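You operate a simulated robot arm through the tools that you are given. There is no shell and no other tool. Be economical: measure what you need, move in short steps, check, and stop when the job is done.

The job below is to be done with a simulated two-armed robot. You get a single attempt, and the scene is never put back.

## Task
Sift the tea from the feed box into the four crates.
Fine: switch on and start before the gate opens; shut the gate when the box is empty; then stop the sifter and switch it off.
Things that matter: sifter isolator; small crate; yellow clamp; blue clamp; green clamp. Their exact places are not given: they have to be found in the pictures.

Only the result counts: the job must be done as asked and must still hold three seconds after the hand-in. Knocking over, shifting, dropping, spilling or breaking anything else fails it.

## Robot
Two 7-joint arms with fingered hands on one trunk, on a base that drives. Base frame: it is fixed to the floor where the robot stands at the start and does not move with it; the origin is under the middle of the robot, x ahead of it, y to its left, z up. Readings come in m, rad, newtons and seconds.
The left shoulder is at the start at [0.071, 0.172, 1.502], the right one opposite. With the tool pointing down near the work surface each hand reaches from about 0.1 to 0.64 m from the robot's upright axis, wherever it stands, measured 20 degrees to its own side. Places, roughly: sifter isolator [1, 0, 0.9]; yellow clamp [1.2, 0.3, 1.1]; blue clamp [1.3, 0.6, 1.1]; green clamp [1.4, 1, 1.1]; small crate [1.5, 1.25, 0.5]. Payload 5 kg a hand.
Tool frame (each hand has its own): the origin (TCP) lies between the finger pads and is the grasp point; the fingertips stand 0.043 m ahead of it; z points along the fingers, y is the line along which they close. Largest opening 0.144 m; the body of the gripper starts 0.05 m behind the TCP. The gripper is a hand of 5 fingers: y runs from the thumb to the fingers, the wrist lies at [-0.021, -0.124, -0.221] in the tool frame, and closing takes about 1.5 s.
Orientation is that of the tool frame in the base frame, as a unit quaternion [x, y, z, w]. With the fingers straight down and the wrist toward the robot, the tool's x, y and z point along [0, 1, 0], [1, 0, 0] and [0, 0, -1] of the base frame.

## Interface
- The arms move only by the tool play_rows. It takes "left_commands", "right_commands" or both (then of equal length, played together; a hand with none holds still); each is one flat list of numbers, 7 for each row, row after row: the finger opening in mm, from 0 to 144, then the shift along the tool's x, y, z in units of 25 mm (1.0 is 25 mm), then the turn, a rotation vector about the tool's x, y, z in units of 6 degrees (1.0 is 6 degrees). In form: [fingers, x, y, z, wx, wy, wz, fingers, x, y, z, wx, wy, wz, ...]. A call has 1 to 20 rows; each row shifts and turns the commanded pose from where the row before left it, along the tool's axes as they then stand. A call with a number of a shift or a turn outside -1 to 1 is refused whole. Rows are played at 5 a second. More than 0.05 m and 0.15 rad between two rows, or a gripper value outside its range, and nothing of the call is played. A pose out of reach is approached as far as the arm can. The call stops where the force on the tool passes 90 N (or 10 N more than at its start, if that is more) or the arm is blocked; 0.2 s more then pass. The fingers move at their own pace (about 0.045 m/s each) and stop on an object; they squeeze with about 21 N. The grip force told is the motor's: it shows also when the fingers shut on nothing. Time passes only in rows, and 0.2 s behind the last, so rows that do not move let the fingers close. It gives the time, the measured TCP pose, the force on the tool (base axes), the opening and the grip force at its end, in the units of the frame above (readings bear some noise).
- Cameras (640 x 400 px; columns grow to the right, rows downward): "scene" is now at [0.1397, 0.0027, 1.7306]; the picture's right is [0.02, -1.00, -0.00], its down [-0.63, -0.01, -0.78] and it looks along [0.78, 0.02, -0.63] (base axes); focal length 260 px, centre (320, 200). "left" rides on the left gripper at [-0.086, -0.108, -0.168] in its tool frame; the picture's right is [-0.80, -0.28, 0.53], its down [0.54, -0.73, 0.42] and it looks along [0.27, 0.63, 0.73] (tool axes); focal length 275 px, centre (320, 200). "right" rides on the right gripper at [0.086, -0.108, -0.168] in its tool frame; the picture's right is [-0.80, 0.28, -0.53], its down [-0.54, -0.73, 0.42] and it looks along [-0.27, 0.63, 0.73] (tool axes); focal length 275 px, centre (320, 200).
- snapshot(camera): a new picture of that camera. It takes no simulated time.
- raise_lower(by): slides the trunk up (or, below 0, down) by that many m; the arms and the scene camera ride with it, the base frame stays. It gives what a move gives, with no picture.
- steer(legs): drives the robot by 1 to 6 legs, each [ahead, left, turn to the left] in m, m and rad, along the robot's own axes; the way and the turn of a leg run together, so that a leg with both is an arc; at most 1.5 m and 3.142 rad a leg. The arms and the cameras ride along, it lands a little off, and it stops where it bumps. It gives what a move gives.
- set_grasp(shape, hand): the hand has 5 fingers and takes this shape, open, in about a second: jaw (thumb against the fingers, like two jaws); tri (thumb and two fingers); tip (a fingertip pinch); poke (one finger out to press); point (the index stretched); flat (the hand flat); cup (the hand cupped); fist (a fist). The gripper value then closes the fingers along that shape, each until it touches; the sizes above hold for jaw. It gives what a move gives, with no picture.
- head_to(pan, tilt): turns the head with the scene camera to pan (to the left, within 1.501 rad either way) and tilt (down, from -0.506 to 1.204), counted from straight ahead of the robot. It gives what a move gives.
- probe_pixels(camera, pixels): for up to 12 pixels [column, row] of the newest picture of that camera ("zoom" is the newest enlarged one), the place [x, y, z] in the base frame of the surface seen there, good to about 0.002 m. It takes no simulated time.
- enlarge(camera, box): a new picture of the part [left, top, right, bottom] of that camera's present view, enlarged. It takes no simulated time.
- close_job(): hands the job in; it is judged then, once.

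Keep the steps short. Do not move on a guess: measure, check each grasp and each placing, and mend mistakes. In all there are 80 turns and 78 pictures (those below and enlarged ones count). Leave the grippers open and the arms clear of the work at the hand-in unless told otherwise, and finish with a single line.

The tools are called as a command line: name --argument value ..., lists and objects as JSON in quotes. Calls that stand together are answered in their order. play_rows: Moves the arms, as the interface text tells. Its arguments: {"type":"object","properties":{"left_commands":{"type":"array","items":{"type":"number"}},"right_commands":{"type":"array","items":{"type":"number"}}},"required":[]} The other tools are called the same way: raise_lower (by) slides the trunk up or down; set_grasp (shape, hand) gives the hand a shape; steer (legs) drives the base; head_to (pan, tilt) turns the head that bears the scene camera; snapshot (camera) takes a picture; probe_pixels (camera, pixels) gives the place of the surface under pixels of a picture; enlarge (camera, box) takes an enlarged picture of a part of a camera's view; close_job () hands the job in.

At the start:

```text
time_s: 0.0
left_position: [0.723, 0.1912, 1.4097]
left_orientation: [0.707, 0.707, 0.001, 0.001]
left_contact_force: [0.9, 0.1, 0.9]
left_gripper_width: 0.1438
left_grip_force: 0.2
left_shape: jaw
right_position: [0.6237, -0.3037, 1.4553]
right_orientation: [0.707, 0.707, -0.001, 0.0]
right_contact_force: [-0.6, -0.4, -0.2]
right_gripper_width: 0.1434
right_grip_force: 0.0
right_shape: jaw
trunk travel left (down, up): [-0.6, 0.34]
robot x, y, heading: [-0.0024, 0.0008, -0.002]
head pan, tilt: [0.021, 0.679]
```

scene: 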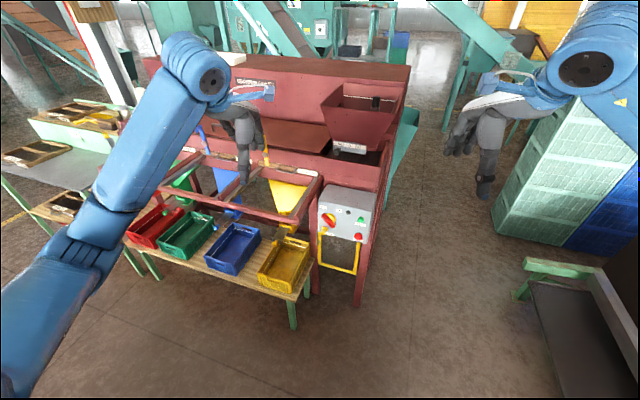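
right: 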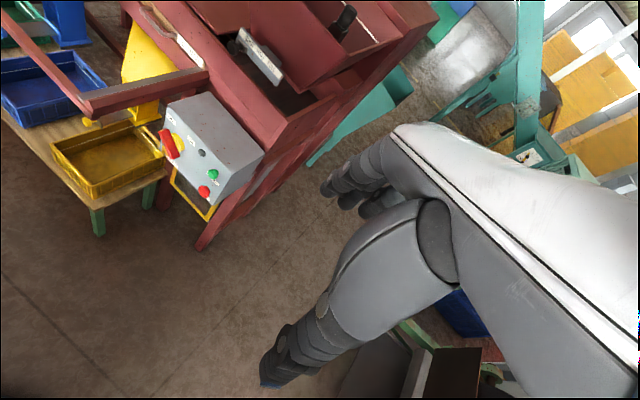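
left: 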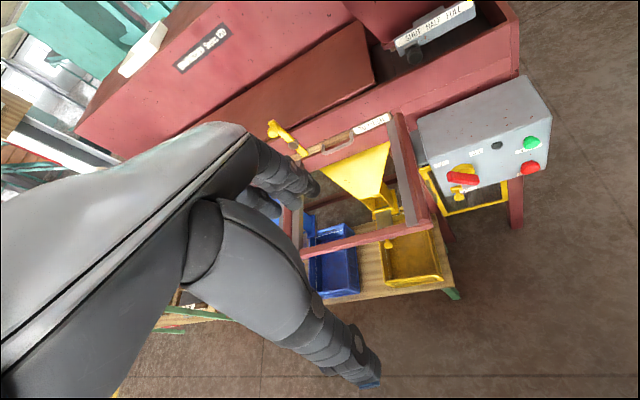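

I see the sifter with a control box near (345,215), a gate lever near (350,147), and four crates. I'll enlarge these areas to read the labels.

enlarge --camera "scene" --box '[300, 80, 420, 280]'

enlarge --camera "left" --box '[240, 80, 560, 300]'

enlarge --camera "scene" --box '[120, 90, 330, 300]'

```text
2.00 times, centred on (360, 180) of scene
```

zoom: 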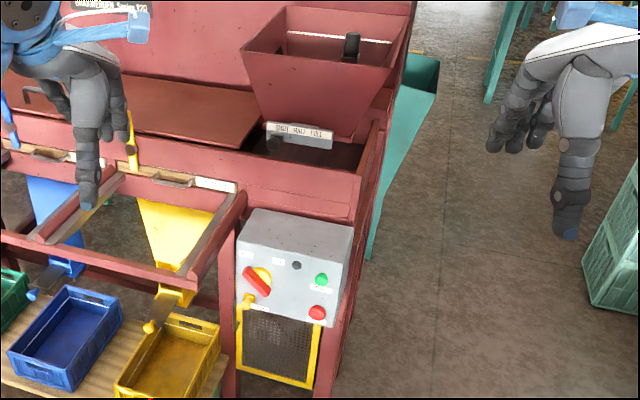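

```text
1.82 times, centred on (400, 190) of left
```

zoom: 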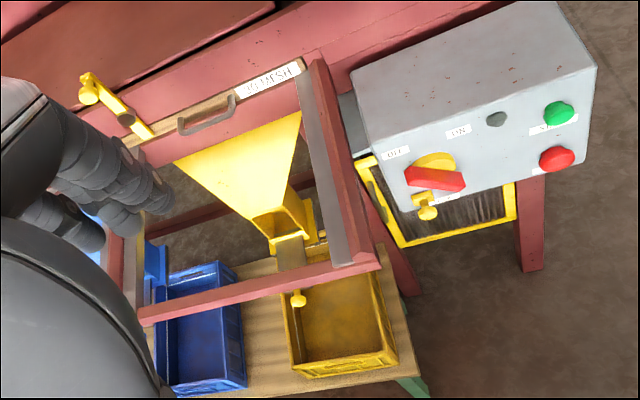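

```text
1.90 times, centred on (225, 195) of scene
```

zoom: 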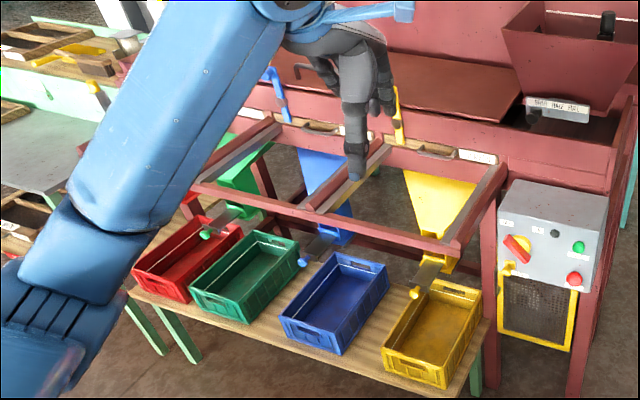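

The left arm hides part of the frame. I'll measure key places first, from the scene picture: the box, frame, crates and clamps.

snapshot --camera "scene"

probe_pixels --camera "scene" --pixels '[[328, 222], [361, 220], [358, 236], [350, 147], [376, 103], [266, 158], [203, 130], [312, 200], [275, 292], [225, 270], [155, 230], [140, 240]]'

```text
71 pictures are left
```

scene: 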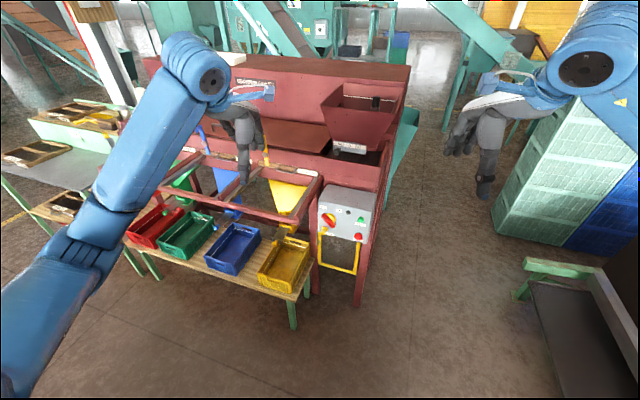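

```text
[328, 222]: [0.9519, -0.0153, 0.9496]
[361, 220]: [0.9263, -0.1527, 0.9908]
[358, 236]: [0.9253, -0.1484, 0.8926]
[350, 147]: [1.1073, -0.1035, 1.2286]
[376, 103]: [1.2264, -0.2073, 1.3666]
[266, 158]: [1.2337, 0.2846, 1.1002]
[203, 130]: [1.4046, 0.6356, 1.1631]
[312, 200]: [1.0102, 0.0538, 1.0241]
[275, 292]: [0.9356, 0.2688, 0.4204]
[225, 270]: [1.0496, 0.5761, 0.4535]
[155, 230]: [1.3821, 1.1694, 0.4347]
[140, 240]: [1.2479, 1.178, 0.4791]
```

The sifter is turned about 0.2 rad away from me. To see the clamps and crates without the arm in the way I'll drive left 0.55 m.

steer --legs '[[0, 0.55, 0]]'

snapshot --camera "scene"

snapshot --camera "left"

snapshot --camera "right"

```text
time_s: 3.1
left_position: [0.7269, 0.7254, 1.4096]
left_orientation: [0.71, 0.704, 0.001, 0.0]
left_contact_force: [0.7, 0.2, 0.0]
left_gripper_width: 0.1436
left_grip_force: 0.2
left_shape: jaw
right_position: [0.6242, 0.2329, 1.4548]
right_orientation: [0.71, 0.704, 0.001, -0.001]
right_contact_force: [-0.4, -0.4, 0.6]
right_gripper_width: 0.1436
right_grip_force: 0.1
right_shape: jaw
trunk travel left (down, up): [-0.6, 0.34]
robot x, y, heading: [0.002, 0.5444, -0.005]
head pan, tilt: [0.021, 0.679]
```

```text
70 pictures are left
```

scene: 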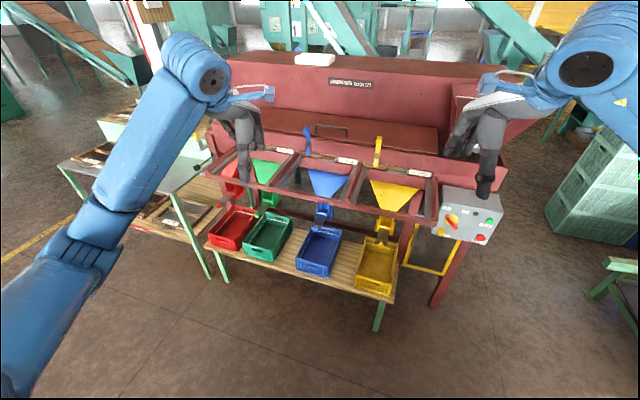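

```text
69 pictures are left
```

left: 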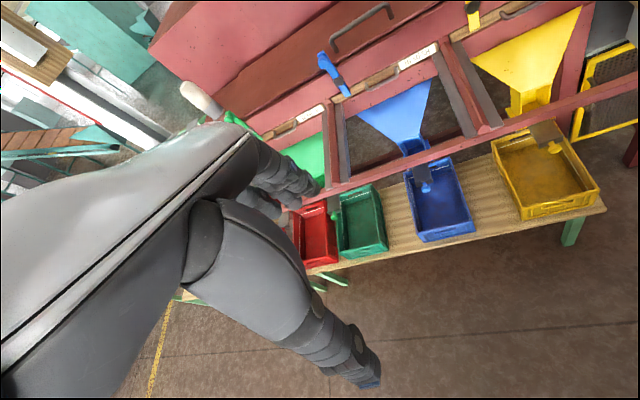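

```text
68 pictures are left
```

right: 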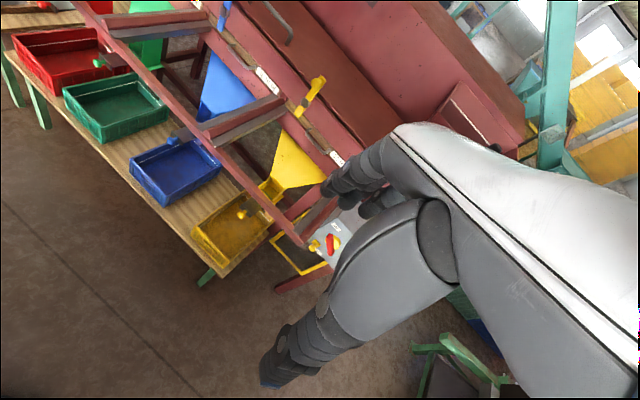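

Enlarging the clamps, chutes and crates.

enlarge --camera "scene" --box '[200, 110, 340, 200]'

enlarge --camera "scene" --box '[300, 110, 440, 200]'

enlarge --camera "scene" --box '[200, 180, 410, 310]'

enlarge --camera "right" --box '[90, 10, 370, 190]'

```text
4.44 times, centred on (270, 155) of scene
```

zoom: 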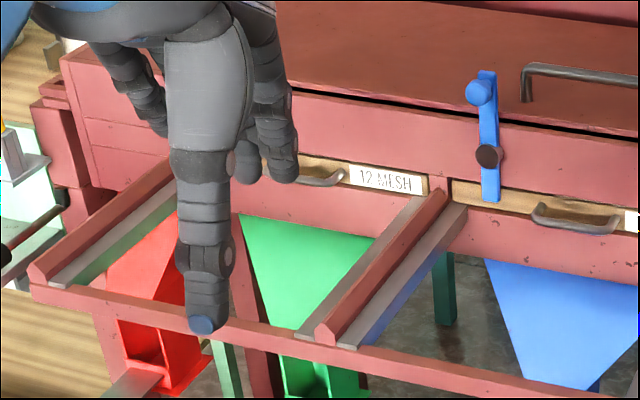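

```text
4.44 times, centred on (370, 155) of scene
```

zoom: 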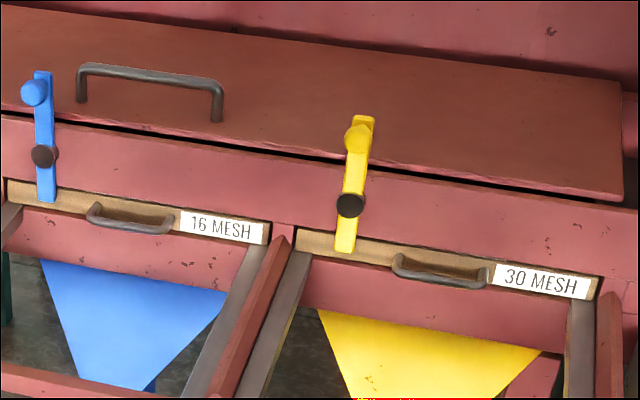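

```text
3.05 times, centred on (305, 245) of scene
```

zoom: 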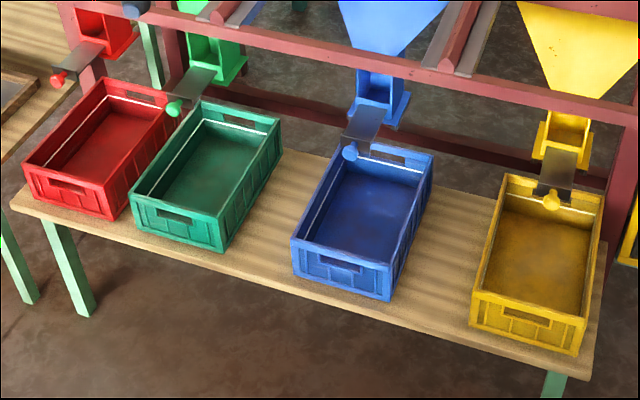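

```text
2.22 times, centred on (230, 100) of right
```

zoom: 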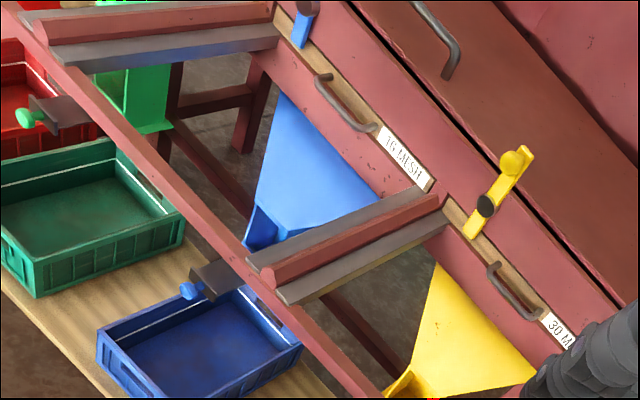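

Yellow and blue clamps' lower ends cover the screen frames. The green clamp is hidden by the hand. I'll drive a bit further left and turn to face the machine to see it and the red and green chutes.

steer --legs '[[0, 0.45, -0.2]]'

snapshot --camera "scene"

enlarge --camera "scene" --box '[240, 100, 400, 200]'

enlarge --camera "scene" --box '[260, 170, 420, 270]'

```text
time_s: 5.8
left_position: [0.7961, 1.0281, 1.4094]
left_orientation: [0.775, 0.632, 0.001, -0.001]
left_contact_force: [0.1, -0.2, 0.3]
left_gripper_width: 0.1436
left_grip_force: 0.1
left_shape: jaw
right_position: [0.5994, 0.5628, 1.454]
right_orientation: [0.775, 0.632, 0.001, -0.001]
right_contact_force: [-0.1, -1.0, -0.1]
right_gripper_width: 0.1437
right_grip_force: 0.0
right_shape: jaw
trunk travel left (down, up): [-0.6, 0.34]
robot x, y, heading: [0.0489, 0.9867, -0.201]
head pan, tilt: [0.021, 0.679]
```

```text
63 pictures are left
```

scene: 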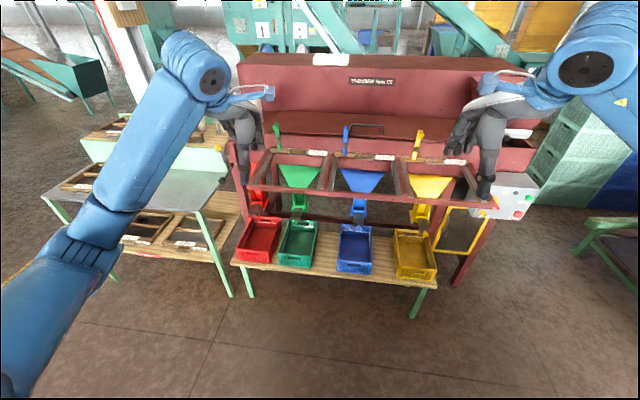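

```text
4.00 times, centred on (320, 150) of scene
```

zoom: 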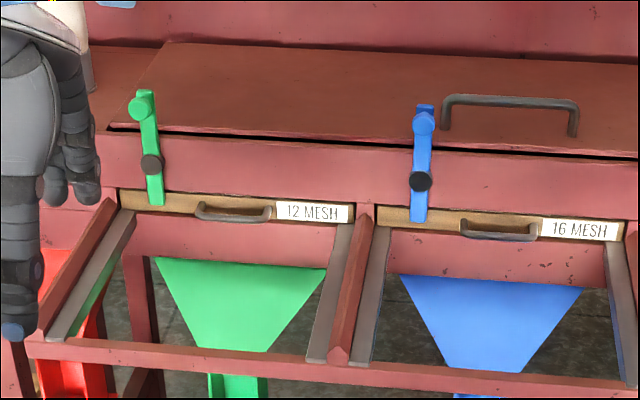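

```text
4.00 times, centred on (340, 220) of scene
```

zoom: 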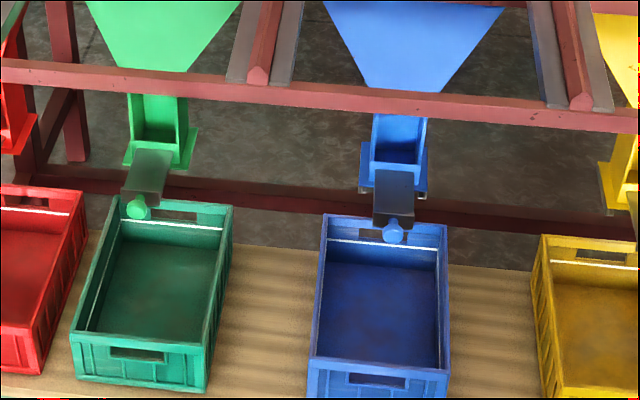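

Now measuring chutes, slides and crates in this zoom view.

probe_pixels --camera "zoom" --pixels '[[160, 135], [155, 162], [138, 208], [135, 185], [218, 208], [210, 370], [400, 145], [395, 175], [392, 233], [330, 218], [443, 228], [440, 375]]'

probe_pixels --camera "scene" --pixels '[[248, 216], [279, 220], [240, 262], [270, 262], [258, 194], [398, 236], [433, 236], [437, 272], [421, 215], [418, 222], [360, 205], [432, 285]]'

enlarge --camera "scene" --box '[390, 190, 450, 250]'

enlarge --camera "scene" --box '[80, 180, 290, 290]'

snapshot --camera "left"

```text
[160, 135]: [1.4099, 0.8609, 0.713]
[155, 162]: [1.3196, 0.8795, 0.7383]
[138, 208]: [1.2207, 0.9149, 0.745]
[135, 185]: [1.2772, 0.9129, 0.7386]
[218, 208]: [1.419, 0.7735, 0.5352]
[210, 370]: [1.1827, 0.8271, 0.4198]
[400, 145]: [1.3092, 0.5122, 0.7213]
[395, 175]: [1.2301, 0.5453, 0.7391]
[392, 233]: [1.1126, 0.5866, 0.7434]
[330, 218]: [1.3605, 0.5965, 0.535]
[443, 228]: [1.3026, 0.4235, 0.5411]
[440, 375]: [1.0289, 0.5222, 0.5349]
```

```text
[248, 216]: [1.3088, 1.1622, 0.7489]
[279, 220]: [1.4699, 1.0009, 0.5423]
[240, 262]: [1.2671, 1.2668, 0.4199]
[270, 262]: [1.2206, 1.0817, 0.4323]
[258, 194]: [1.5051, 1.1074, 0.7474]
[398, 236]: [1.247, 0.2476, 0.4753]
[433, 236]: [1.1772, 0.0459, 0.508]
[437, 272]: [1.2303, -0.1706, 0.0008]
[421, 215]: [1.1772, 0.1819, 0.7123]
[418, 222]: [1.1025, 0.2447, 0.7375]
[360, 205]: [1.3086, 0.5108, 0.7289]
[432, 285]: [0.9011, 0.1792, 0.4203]
```

```text
6.67 times, centred on (420, 220) of scene
```

zoom: 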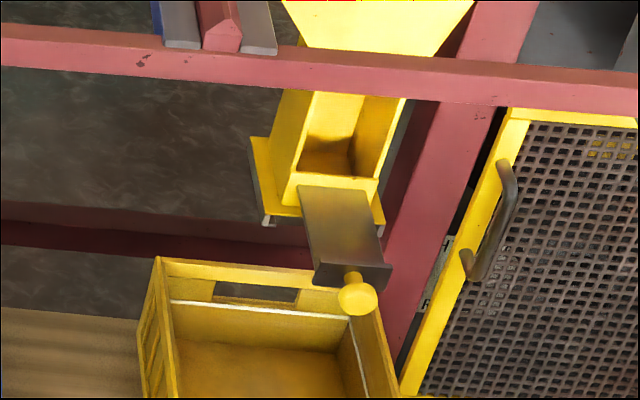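

```text
3.05 times, centred on (185, 235) of scene
```

zoom: 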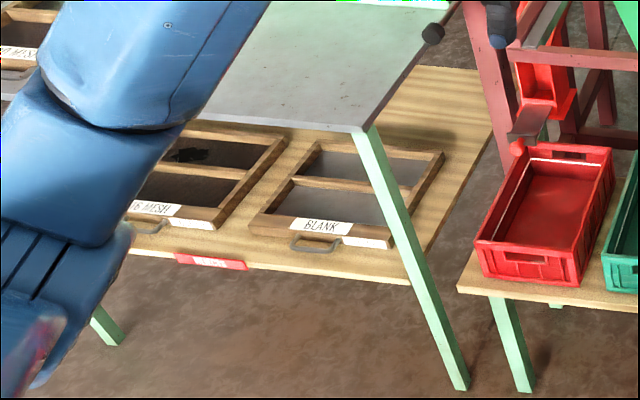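

```text
58 pictures are left
```

left: 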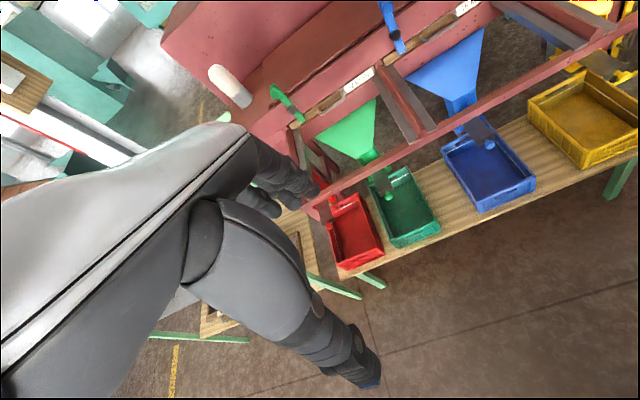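

Each chute has a slide plate with a knob, and I can't tell whether it's open. There are also spare screens on the left shelf, one torn and one "BLANK". I'll lower the trunk 0.5 m to look from lower down; the hands at x≤0.8 stay clear of the frame.

raise_lower --by -0.5

head_to --pan -0.1 --tilt 0.4

snapshot --camera "scene"

enlarge --camera "scene" --box '[240, 180, 440, 300]'

```text
refused: -0.5 is not a number from -0.4 to 0.4
```

```text
time_s: 6.6
left_position: [0.796, 1.0289, 1.4099]
left_orientation: [0.775, 0.632, 0.0, 0.0]
left_contact_force: [-0.2, 0.1, 0.3]
left_gripper_width: 0.1434
left_grip_force: 0.1
left_shape: jaw
right_position: [0.6, 0.5657, 1.4549]
right_orientation: [0.775, 0.632, 0.0, 0.0]
right_contact_force: [-0.3, 0.6, 0.5]
right_gripper_width: 0.1436
right_grip_force: 0.1
right_shape: jaw
trunk travel left (down, up): [-0.6, 0.34]
robot x, y, heading: [0.0486, 0.9892, -0.202]
head pan, tilt: [-0.099, 0.4]
```

```text
57 pictures are left
```

scene: 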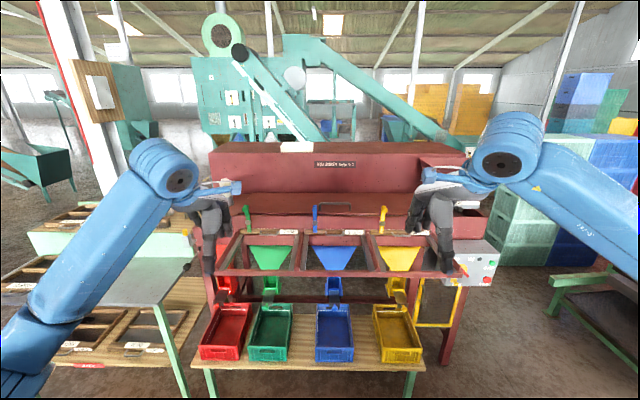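

```text
3.20 times, centred on (340, 240) of scene
```

zoom: 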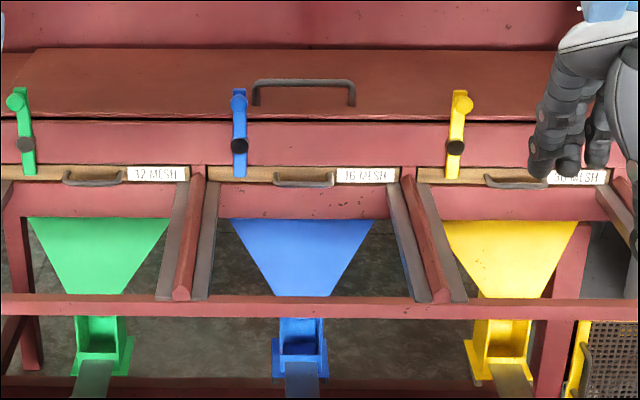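

A notice hangs on the post at (100,92), so I'll enlarge it. I'll also lower the trunk 0.4 m to see the chutes.

enlarge --camera "scene" --box '[80, 65, 125, 115]'

raise_lower --by -0.4

enlarge --camera "scene" --box '[200, 160, 360, 280]'

enlarge --camera "scene" --box '[300, 160, 460, 280]'

```text
8.00 times, centred on (102, 90) of scene
```

zoom: 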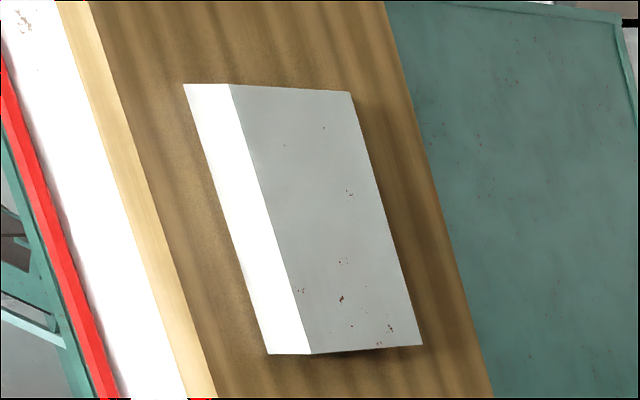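

```text
time_s: 10.5
left_position: [0.7964, 1.0294, 1.0111]
left_orientation: [0.776, 0.631, 0.0, 0.0]
left_contact_force: [1.3, 0.2, 0.3]
left_gripper_width: 0.1436
left_grip_force: 0.1
left_shape: jaw
right_position: [0.6002, 0.5656, 1.055]
right_orientation: [0.775, 0.631, 0.0, 0.0]
right_contact_force: [0.4, -0.4, -0.7]
right_gripper_width: 0.1441
right_grip_force: 0.1
right_shape: jaw
trunk travel left (down, up): [-0.2, 0.74]
robot x, y, heading: [0.0486, 0.9853, -0.203]
head pan, tilt: [-0.099, 0.4]
```

```text
3.33 times, centred on (280, 220) of scene
```

zoom: 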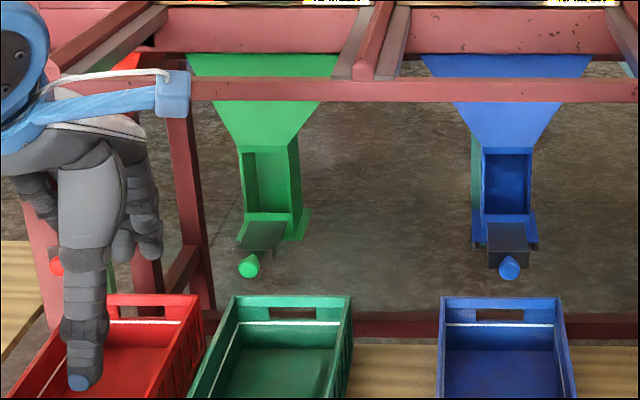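

```text
3.33 times, centred on (380, 220) of scene
```

zoom: 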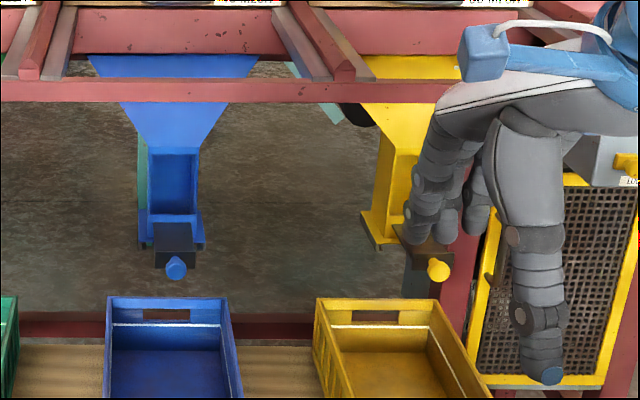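

The left hand hides the red chute. I'll pull both hands back (left 0.25 m and left, right 0.1 m) and look again.

play_rows --left_commands '[144, 1, -1, 0, 0, 0, 0, 144, 1, -1, 0, 0, 0, 0, 144, 1, -1, 0, 0, 0, 0, 144, 1, -1, 0, 0, 0, 0, 144, 1, -1, 0, 0, 0, 0, 144, 1, -1, 0, 0, 0, 0, 144, 1, -1, 0, 0, 0, 0, 144, 1, -1, 0, 0, 0, 0, 144, 1, -1, 0, 0, 0, 0, 144, 1, -1, 0, 0, 0, 0]' --right_commands '[144, -1, 0, 0, 0, 0, 0, 144, -1, 0, 0, 0, 0, 0, 144, -1, 0, 0, 0, 0, 0, 144, -1, 0, 0, 0, 0, 0, 144, -1, 0, 0, 0, 0, 0, 144, -1, 0, 0, 0, 0, 0, 144, -1, 0, 0, 0, 0, 0, 144, -1, 0, 0, 0, 0, 0, 144, 0, 0, 0, 0, 0, 0, 144, 0, 0, 0, 0, 0, 0]'

snapshot --camera "scene"

enlarge --camera "scene" --box '[160, 150, 340, 280]'

```text
time_s: 12.7
left_position: [0.6003, 1.3256, 1.0101]
left_orientation: [0.776, 0.631, 0.0, 0.0]
left_contact_force: [0.0, 0.0, 0.3]
left_gripper_width: 0.1437
left_grip_force: 0.0
left_shape: jaw
right_position: [0.5549, 0.3687, 1.0543]
right_orientation: [0.775, 0.631, 0.0, 0.0]
right_contact_force: [0.2, 0.0, 0.9]
right_gripper_width: 0.1436
right_grip_force: 0.1
right_shape: jaw
trunk travel left (down, up): [-0.2, 0.74]
robot x, y, heading: [0.0469, 0.9893, -0.205]
head pan, tilt: [-0.099, 0.4]
```

```text
52 pictures are left
```

scene: 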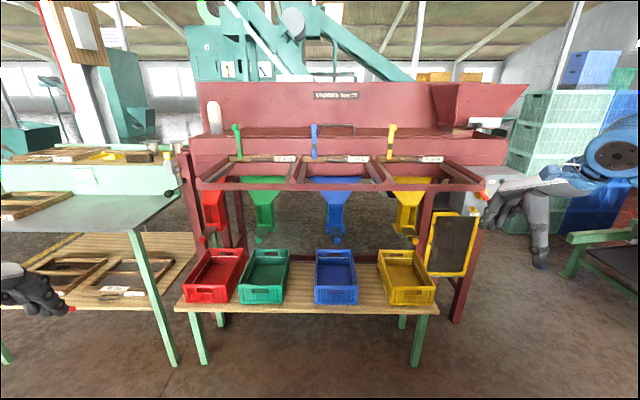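

```text
3.08 times, centred on (250, 215) of scene
```

zoom: 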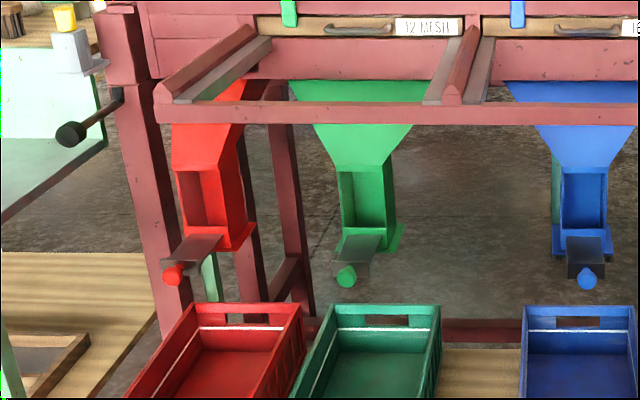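

Now probing the chutes, slides, and the lever at the machine's left end from this lower view.

probe_pixels --camera "zoom" --pixels '[[585, 185], [580, 215], [578, 226], [578, 232], [580, 245], [583, 262], [556, 250], [586, 280], [360, 200], [356, 228], [205, 215], [70, 135]]'

enlarge --camera "scene" --box '[305, 180, 365, 250]'

enlarge --camera "scene" --box '[100, 120, 220, 220]'

```text
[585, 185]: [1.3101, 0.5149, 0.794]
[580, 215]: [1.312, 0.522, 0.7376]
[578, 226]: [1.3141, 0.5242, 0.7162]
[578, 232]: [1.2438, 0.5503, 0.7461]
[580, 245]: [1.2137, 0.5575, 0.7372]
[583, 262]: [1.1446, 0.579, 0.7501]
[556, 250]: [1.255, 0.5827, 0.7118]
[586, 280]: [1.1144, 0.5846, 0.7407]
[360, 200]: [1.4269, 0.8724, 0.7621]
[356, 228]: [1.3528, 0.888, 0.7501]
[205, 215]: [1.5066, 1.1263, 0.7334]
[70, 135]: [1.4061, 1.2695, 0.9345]
```

```text
5.71 times, centred on (335, 215) of scene
```

zoom: 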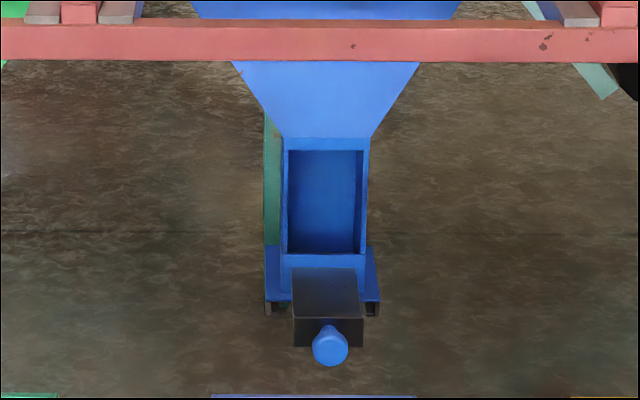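

```text
4.00 times, centred on (160, 170) of scene
```

zoom: 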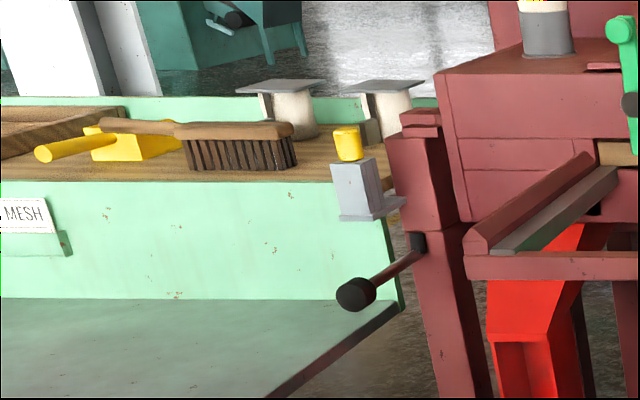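

All slides look open: the back wall shows below plate level. Checking the red crate against its chute.

enlarge --camera "scene" --box '[175, 175, 295, 310]'

probe_pixels --camera "scene" --pixels '[[201, 250], [243, 250], [184, 289], [228, 290], [246, 251], [289, 251], [283, 290], [316, 250], [353, 250], [378, 251], [414, 251], [433, 289]]'

```text
2.96 times, centred on (235, 242) of scene
```

zoom: 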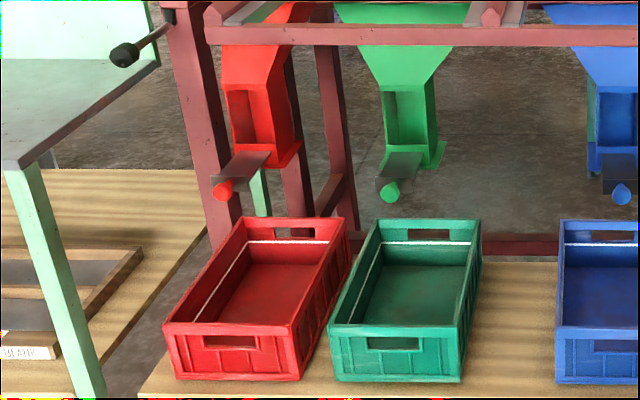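

```text
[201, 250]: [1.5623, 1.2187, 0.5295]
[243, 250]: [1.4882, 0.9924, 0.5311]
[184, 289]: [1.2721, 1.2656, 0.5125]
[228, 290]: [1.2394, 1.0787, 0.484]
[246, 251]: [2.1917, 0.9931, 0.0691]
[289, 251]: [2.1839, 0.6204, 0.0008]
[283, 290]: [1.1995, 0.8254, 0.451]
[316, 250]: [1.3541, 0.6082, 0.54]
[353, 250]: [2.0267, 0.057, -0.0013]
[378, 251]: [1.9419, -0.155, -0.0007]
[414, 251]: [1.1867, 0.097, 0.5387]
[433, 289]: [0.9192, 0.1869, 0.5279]
```

Everything on the crate side seems in place: screens clamped, slides open, crates under their chutes. Next is the control box. First I'll pull the right hand back and point its fingers forward, and pull the left hand back.

play_rows --left_commands '[144, 0, -1, 0, 0, 0, 0, 144, 0, -1, 0, 0, 0, 0, 144, 0, -1, 0, 0, 0, 0, 144, 0, -1, 0, 0, 0, 0, 144, 0, -1, 0, 0, 0, 0, 144, 0, -1, 0, 0, 0, 0, 144, 0, 0, 0, 0, 0, 0, 144, 0, 0, 0, 0, 0, 0, 144, 0, 0, 0, 0, 0, 0, 144, 0, 0, 0, 0, 0, 0, 144, 0, 0, 0, 0, 0, 0, 144, 0, 0, 0, 0, 0, 0, 144, 0, 0, 0, 0, 0, 0, 144, 0, 0, 0, 0, 0, 0, 144, 0, 0, 0, 0, 0, 0, 144, 0, 0, 0, 0, 0, 0, 144, 0, 0, 0, 0, 0, 0, 144, 0, 0, 0, 0, 0, 0, 144, 0, 0, 0, 0, 0, 0, 144, 0, 0, 0, 0, 0, 0]' --right_commands '[144, 0, -1, 0, 0, 0, 0, 144, 0, -1, 0, 0, 0, 0, 144, 0, -1, 0, 0, 0, 0, 144, 0, -1, 0, 0, 0, 0, 144, 0, -1, 0, -1, 0, 0, 144, 0, -1, 0, -1, 0, 0, 144, 0, 0, 0, -1, 0, 0, 144, 0, 0, 0, -1, 0, 0, 144, 0, 0, 0, -1, 0, 0, 144, 0, 0, 0, -1, 0, 0, 144, 0, 0, 0, -1, 0, 0, 144, 0, 0, 0, -1, 0, 0, 144, 0, 0, 0, -1, 0, 0, 144, 0, 0, 0, -1, 0, 0, 144, 0, 0, 0, -1, 0, 0, 144, 0, 0, 0, -1, 0, 0, 144, 0, 0, 0, -1, 0, 0, 144, 0, 0, 0, -1, 0, 0, 144, 0, 0, 0, -1, 0, 0, 144, 0, 0, 0, 0, 0, 0]'

```text
time_s: 16.9
left_position: [0.5053, 1.3931, 1.0419]
left_orientation: [0.775, 0.632, -0.001, 0.001]
left_contact_force: [0.4, -0.6, -0.7]
left_gripper_width: 0.1438
left_grip_force: 0.1
left_shape: jaw
left hand out of reach, approached as far as the arm can: row 2, 3, 4, 5, 6
right_position: [0.4424, 0.3383, 1.0875]
right_orientation: [0.546, 0.454, 0.445, 0.546]
right_contact_force: [0.4, -0.1, 0.0]
right_gripper_width: 0.1438
right_grip_force: 0.0
right_shape: jaw
right hand out of reach, approached as far as the arm can: row 9, 10, 11, 12, 18, 19
trunk travel left (down, up): [-0.2, 0.74]
robot x, y, heading: [0.0451, 0.986, -0.202]
head pan, tilt: [-0.099, 0.4]
```

Now driving to stand before the control box and looking at it.

steer --legs '[[0, -0.552, 0], [0.4, 0, 0], [0, 0, -0.116]]'

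head_to --pan -0.2 --tilt 0.3

snapshot --camera "scene"

```text
time_s: 22.7
left_position: [0.8321, 0.7222, 1.0421]
left_orientation: [0.81, 0.587, -0.002, -0.001]
left_contact_force: [-0.1, -1.3, -0.1]
left_gripper_width: 0.1438
left_grip_force: 0.2
left_shape: jaw
right_position: [0.6507, -0.3207, 1.0868]
right_orientation: [0.571, 0.422, 0.415, 0.569]
right_contact_force: [-0.3, 0.1, -0.9]
right_gripper_width: 0.1437
right_grip_force: 0.1
right_shape: jaw
trunk travel left (down, up): [-0.2, 0.74]
robot x, y, heading: [0.3306, 0.3661, -0.313]
head pan, tilt: [-0.099, 0.4]
```

```text
time_s: 23.4
left_position: [0.8319, 0.7223, 1.0417]
left_orientation: [0.81, 0.586, -0.003, -0.001]
left_contact_force: [-0.1, -0.2, 0.4]
left_gripper_width: 0.1437
left_grip_force: 0.0
left_shape: jaw
right_position: [0.6505, -0.3196, 1.0867]
right_orientation: [0.571, 0.423, 0.414, 0.569]
right_contact_force: [0.5, -0.4, 0.0]
right_gripper_width: 0.1438
right_grip_force: 0.0
right_shape: jaw
trunk travel left (down, up): [-0.2, 0.74]
robot x, y, heading: [0.3334, 0.371, -0.314]
head pan, tilt: [-0.201, 0.3]
```

```text
47 pictures are left
```

scene: 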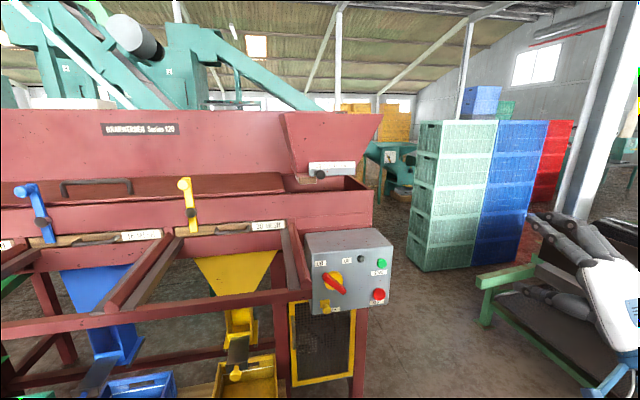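

Enlarging the control box, gate, and the clamps.

enlarge --camera "scene" --box '[280, 220, 410, 330]'

probe_pixels --camera "zoom" --pixels '[[240, 280], [160, 170], [290, 310], [265, 235], [220, 215], [495, 205], [490, 370], [300, 205], [230, 410], [400, 120], [420, 300], [180, 300]]'

enlarge --camera "scene" --box '[270, 100, 390, 210]'

enlarge --camera "scene" --box '[0, 160, 220, 280]'

```text
3.64 times, centred on (345, 275) of scene
```

zoom: 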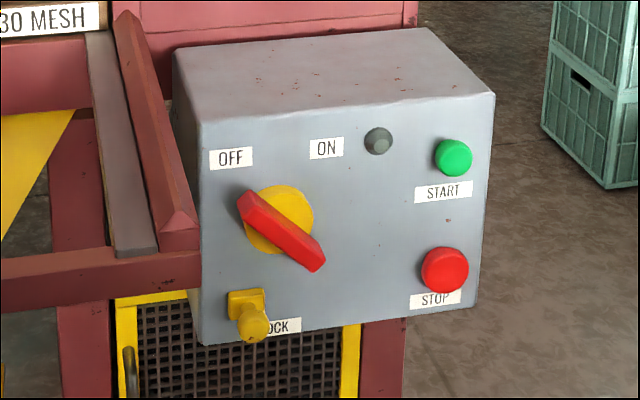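

```text
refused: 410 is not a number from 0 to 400
```

```text
3.64 times, centred on (330, 155) of scene
```

zoom: 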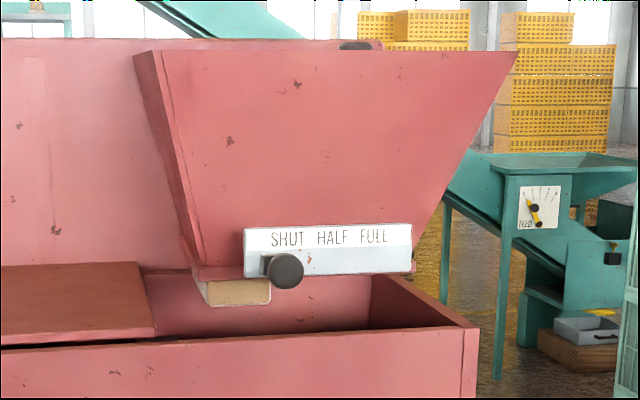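

```text
2.91 times, centred on (110, 220) of scene
```

zoom: 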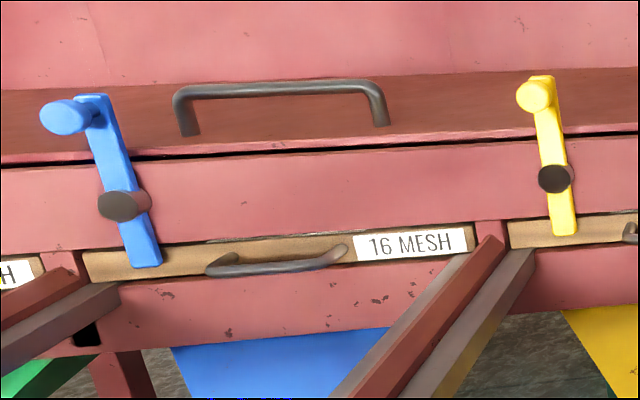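

The isolator points to OFF, and a yellow LOCK knob sits below it. The gate knob stands at SHUT and slides along the plate. I'll measure these points and look closer at the lock.

enlarge --camera "scene" --box '[310, 250, 360, 325]'

probe_pixels --camera "scene" --pixels '[[320, 174], [310, 172], [334, 282], [326, 275], [342, 290], [381, 264], [379, 295], [326, 309], [360, 280], [316, 290], [380, 238], [345, 250]]'

```text
5.33 times, centred on (335, 288) of scene
```

zoom: 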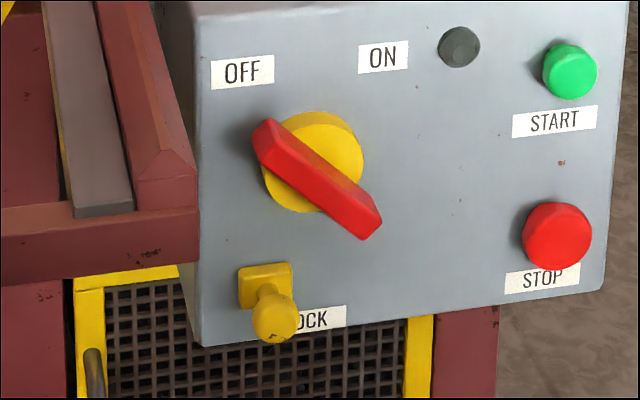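

```text
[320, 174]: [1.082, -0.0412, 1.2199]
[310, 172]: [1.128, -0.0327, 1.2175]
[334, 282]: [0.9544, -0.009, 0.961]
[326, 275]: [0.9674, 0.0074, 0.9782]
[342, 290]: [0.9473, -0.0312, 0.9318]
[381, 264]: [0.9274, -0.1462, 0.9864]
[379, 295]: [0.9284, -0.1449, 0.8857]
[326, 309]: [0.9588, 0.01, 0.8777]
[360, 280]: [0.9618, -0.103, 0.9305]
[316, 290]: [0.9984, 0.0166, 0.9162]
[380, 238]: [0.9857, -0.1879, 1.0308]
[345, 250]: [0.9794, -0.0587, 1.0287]
```

probe_pixels --camera "zoom" --pixels '[[262, 270], [285, 268], [245, 300], [265, 292], [276, 318], [295, 325], [275, 338], [325, 318], [300, 210], [268, 195], [285, 155], [345, 205]]'

snapshot --camera "right"

```text
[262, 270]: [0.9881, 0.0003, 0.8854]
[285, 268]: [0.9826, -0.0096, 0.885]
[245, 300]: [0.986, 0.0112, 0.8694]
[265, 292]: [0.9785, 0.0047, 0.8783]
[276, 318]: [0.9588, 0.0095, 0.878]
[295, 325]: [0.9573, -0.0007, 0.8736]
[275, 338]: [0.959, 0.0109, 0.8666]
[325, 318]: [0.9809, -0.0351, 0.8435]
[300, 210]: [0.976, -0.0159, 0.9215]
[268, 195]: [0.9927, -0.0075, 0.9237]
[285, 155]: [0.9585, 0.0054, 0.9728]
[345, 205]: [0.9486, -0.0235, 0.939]
```

```text
42 pictures are left
```

right: 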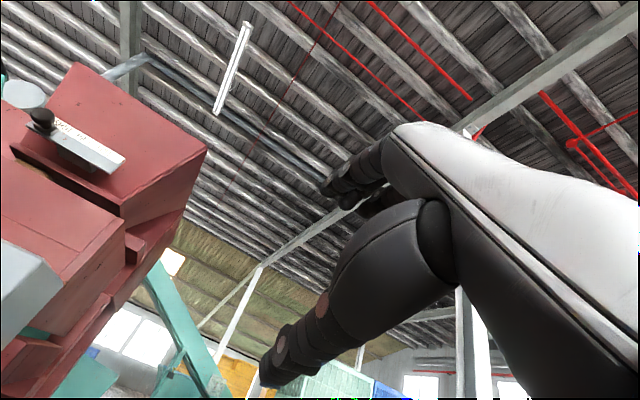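

The lock sits about 4 cm below the isolator disc, clear of it. A single outstretched finger can turn the isolator by its handle end, press the buttons and push the gate knob. I'll give the right hand the poke shape and find where its fingertip is.

set_grasp --hand "right" --shape "poke"

head_to --pan -0.7 --tilt 0.5

snapshot --camera "scene"

```text
time_s: 24.3
left_position: [0.8325, 0.7214, 1.0414]
left_orientation: [0.81, 0.586, -0.002, 0.0]
left_contact_force: [-0.5, 0.2, 0.2]
left_gripper_width: 0.1438
left_grip_force: 0.0
left_shape: jaw
right_position: [0.6509, -0.321, 1.0865]
right_orientation: [0.571, 0.422, 0.414, 0.57]
right_contact_force: [-0.4, -0.2, -0.4]
right_gripper_width: 0.0001
right_grip_force: 0.0
right_shape: poke
trunk travel left (down, up): [-0.2, 0.74]
robot x, y, heading: [0.3356, 0.3724, -0.314]
head pan, tilt: [-0.201, 0.3]
```

```text
time_s: 25.2
left_position: [0.8306, 0.7225, 1.0406]
left_orientation: [0.81, 0.587, -0.003, 0.0]
left_contact_force: [0.2, -0.1, -0.2]
left_gripper_width: 0.1439
left_grip_force: 0.1
left_shape: jaw
right_position: [0.6508, -0.3197, 1.0864]
right_orientation: [0.571, 0.422, 0.414, 0.569]
right_contact_force: [0.5, 0.7, -0.2]
right_gripper_width: 0.0002
right_grip_force: 0.1
right_shape: poke
trunk travel left (down, up): [-0.2, 0.74]
robot x, y, heading: [0.3312, 0.3695, -0.313]
head pan, tilt: [-0.7, 0.499]
```

```text
41 pictures are left
```

scene: 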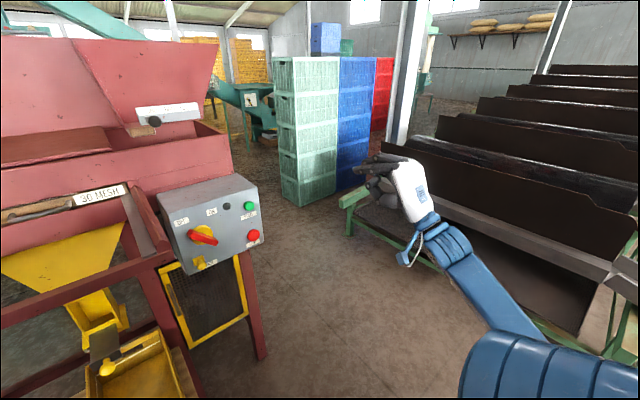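

enlarge --camera "scene" --box '[340, 140, 440, 230]'

```text
4.44 times, centred on (390, 185) of scene
```

zoom: 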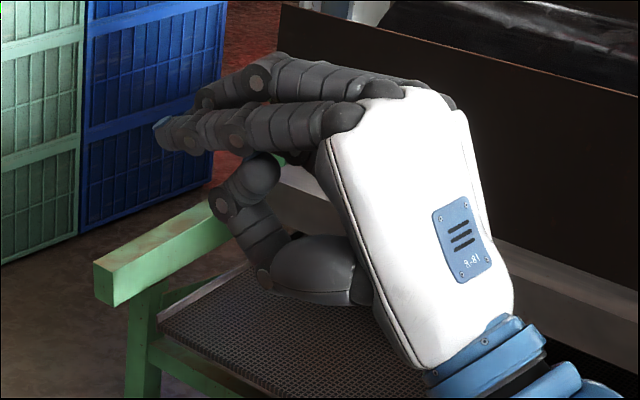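

probe_pixels --camera "zoom" --pixels '[[160, 133], [172, 130], [235, 130], [300, 125], [260, 75], [205, 100], [220, 205], [258, 172], [340, 120], [395, 90], [310, 290], [430, 250]]'

```text
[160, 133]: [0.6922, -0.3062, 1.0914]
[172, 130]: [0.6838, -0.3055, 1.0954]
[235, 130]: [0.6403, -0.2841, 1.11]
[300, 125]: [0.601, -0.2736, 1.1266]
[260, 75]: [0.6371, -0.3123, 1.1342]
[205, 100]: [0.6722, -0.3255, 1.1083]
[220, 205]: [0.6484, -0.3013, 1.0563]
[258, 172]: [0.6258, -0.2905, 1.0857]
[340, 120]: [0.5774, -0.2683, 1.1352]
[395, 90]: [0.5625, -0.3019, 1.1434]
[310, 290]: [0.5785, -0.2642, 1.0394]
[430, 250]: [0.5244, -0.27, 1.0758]
```

In this pose the index tip stands only about 15 mm ahead of the next finger. I'll try "point" to compare.

set_grasp --hand "right" --shape "point"

enlarge --camera "scene" --box '[340, 140, 440, 230]'

```text
time_s: 26.1
left_position: [0.8324, 0.7218, 1.041]
left_orientation: [0.811, 0.586, -0.002, -0.001]
left_contact_force: [0.7, 0.4, -1.1]
left_gripper_width: 0.1437
left_grip_force: 0.0
left_shape: jaw
right_position: [0.6507, -0.3209, 1.0878]
right_orientation: [0.571, 0.422, 0.414, 0.569]
right_contact_force: [-0.3, -0.2, -0.2]
right_gripper_width: 0.0002
right_grip_force: 0.0
right_shape: point
trunk travel left (down, up): [-0.2, 0.74]
robot x, y, heading: [0.3325, 0.3721, -0.318]
head pan, tilt: [-0.7, 0.499]
```

```text
4.44 times, centred on (390, 185) of scene
```

zoom: 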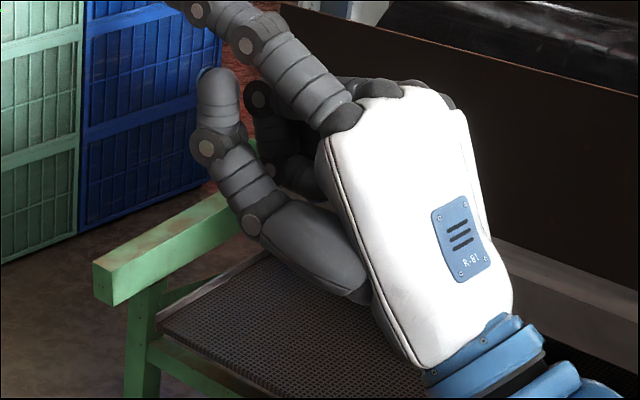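

"Point" gives a cleanly separate finger. I'll find its tip.

enlarge --camera "scene" --box '[330, 100, 450, 200]'

probe_pixels --camera "zoom" --pixels '[[175, 90], [190, 95], [205, 120], [250, 145], [290, 175], [345, 235], [210, 195], [205, 250], [250, 300], [255, 215], [300, 235], [160, 85]]'

```text
4.00 times, centred on (390, 150) of scene
```

zoom: 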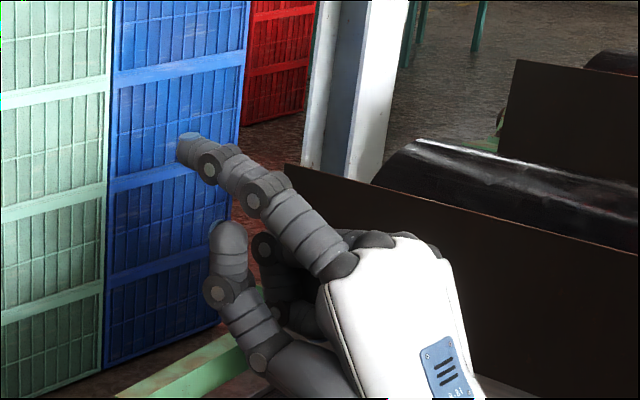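

```text
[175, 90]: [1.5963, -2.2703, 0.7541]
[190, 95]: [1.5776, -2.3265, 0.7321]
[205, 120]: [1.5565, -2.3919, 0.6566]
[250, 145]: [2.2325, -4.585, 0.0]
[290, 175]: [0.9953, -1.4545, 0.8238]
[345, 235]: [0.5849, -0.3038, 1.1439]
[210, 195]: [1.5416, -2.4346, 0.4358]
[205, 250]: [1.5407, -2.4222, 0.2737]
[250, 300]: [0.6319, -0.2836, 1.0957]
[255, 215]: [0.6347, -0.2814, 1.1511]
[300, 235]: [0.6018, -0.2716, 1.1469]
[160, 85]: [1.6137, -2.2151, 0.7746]
```

probe_pixels --camera "zoom" --pixels '[[184, 150], [190, 142], [210, 168], [240, 175], [253, 200], [270, 190], [330, 260], [225, 225], [215, 290], [230, 250], [262, 245], [360, 245]]'

```text
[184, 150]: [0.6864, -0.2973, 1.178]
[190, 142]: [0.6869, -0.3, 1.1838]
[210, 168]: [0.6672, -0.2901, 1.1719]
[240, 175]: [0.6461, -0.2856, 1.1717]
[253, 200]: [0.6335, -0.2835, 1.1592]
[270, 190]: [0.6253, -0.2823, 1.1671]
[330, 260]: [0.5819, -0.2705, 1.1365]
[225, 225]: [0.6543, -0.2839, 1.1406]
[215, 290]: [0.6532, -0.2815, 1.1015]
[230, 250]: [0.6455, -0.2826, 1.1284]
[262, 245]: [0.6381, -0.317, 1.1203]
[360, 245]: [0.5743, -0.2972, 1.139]
```

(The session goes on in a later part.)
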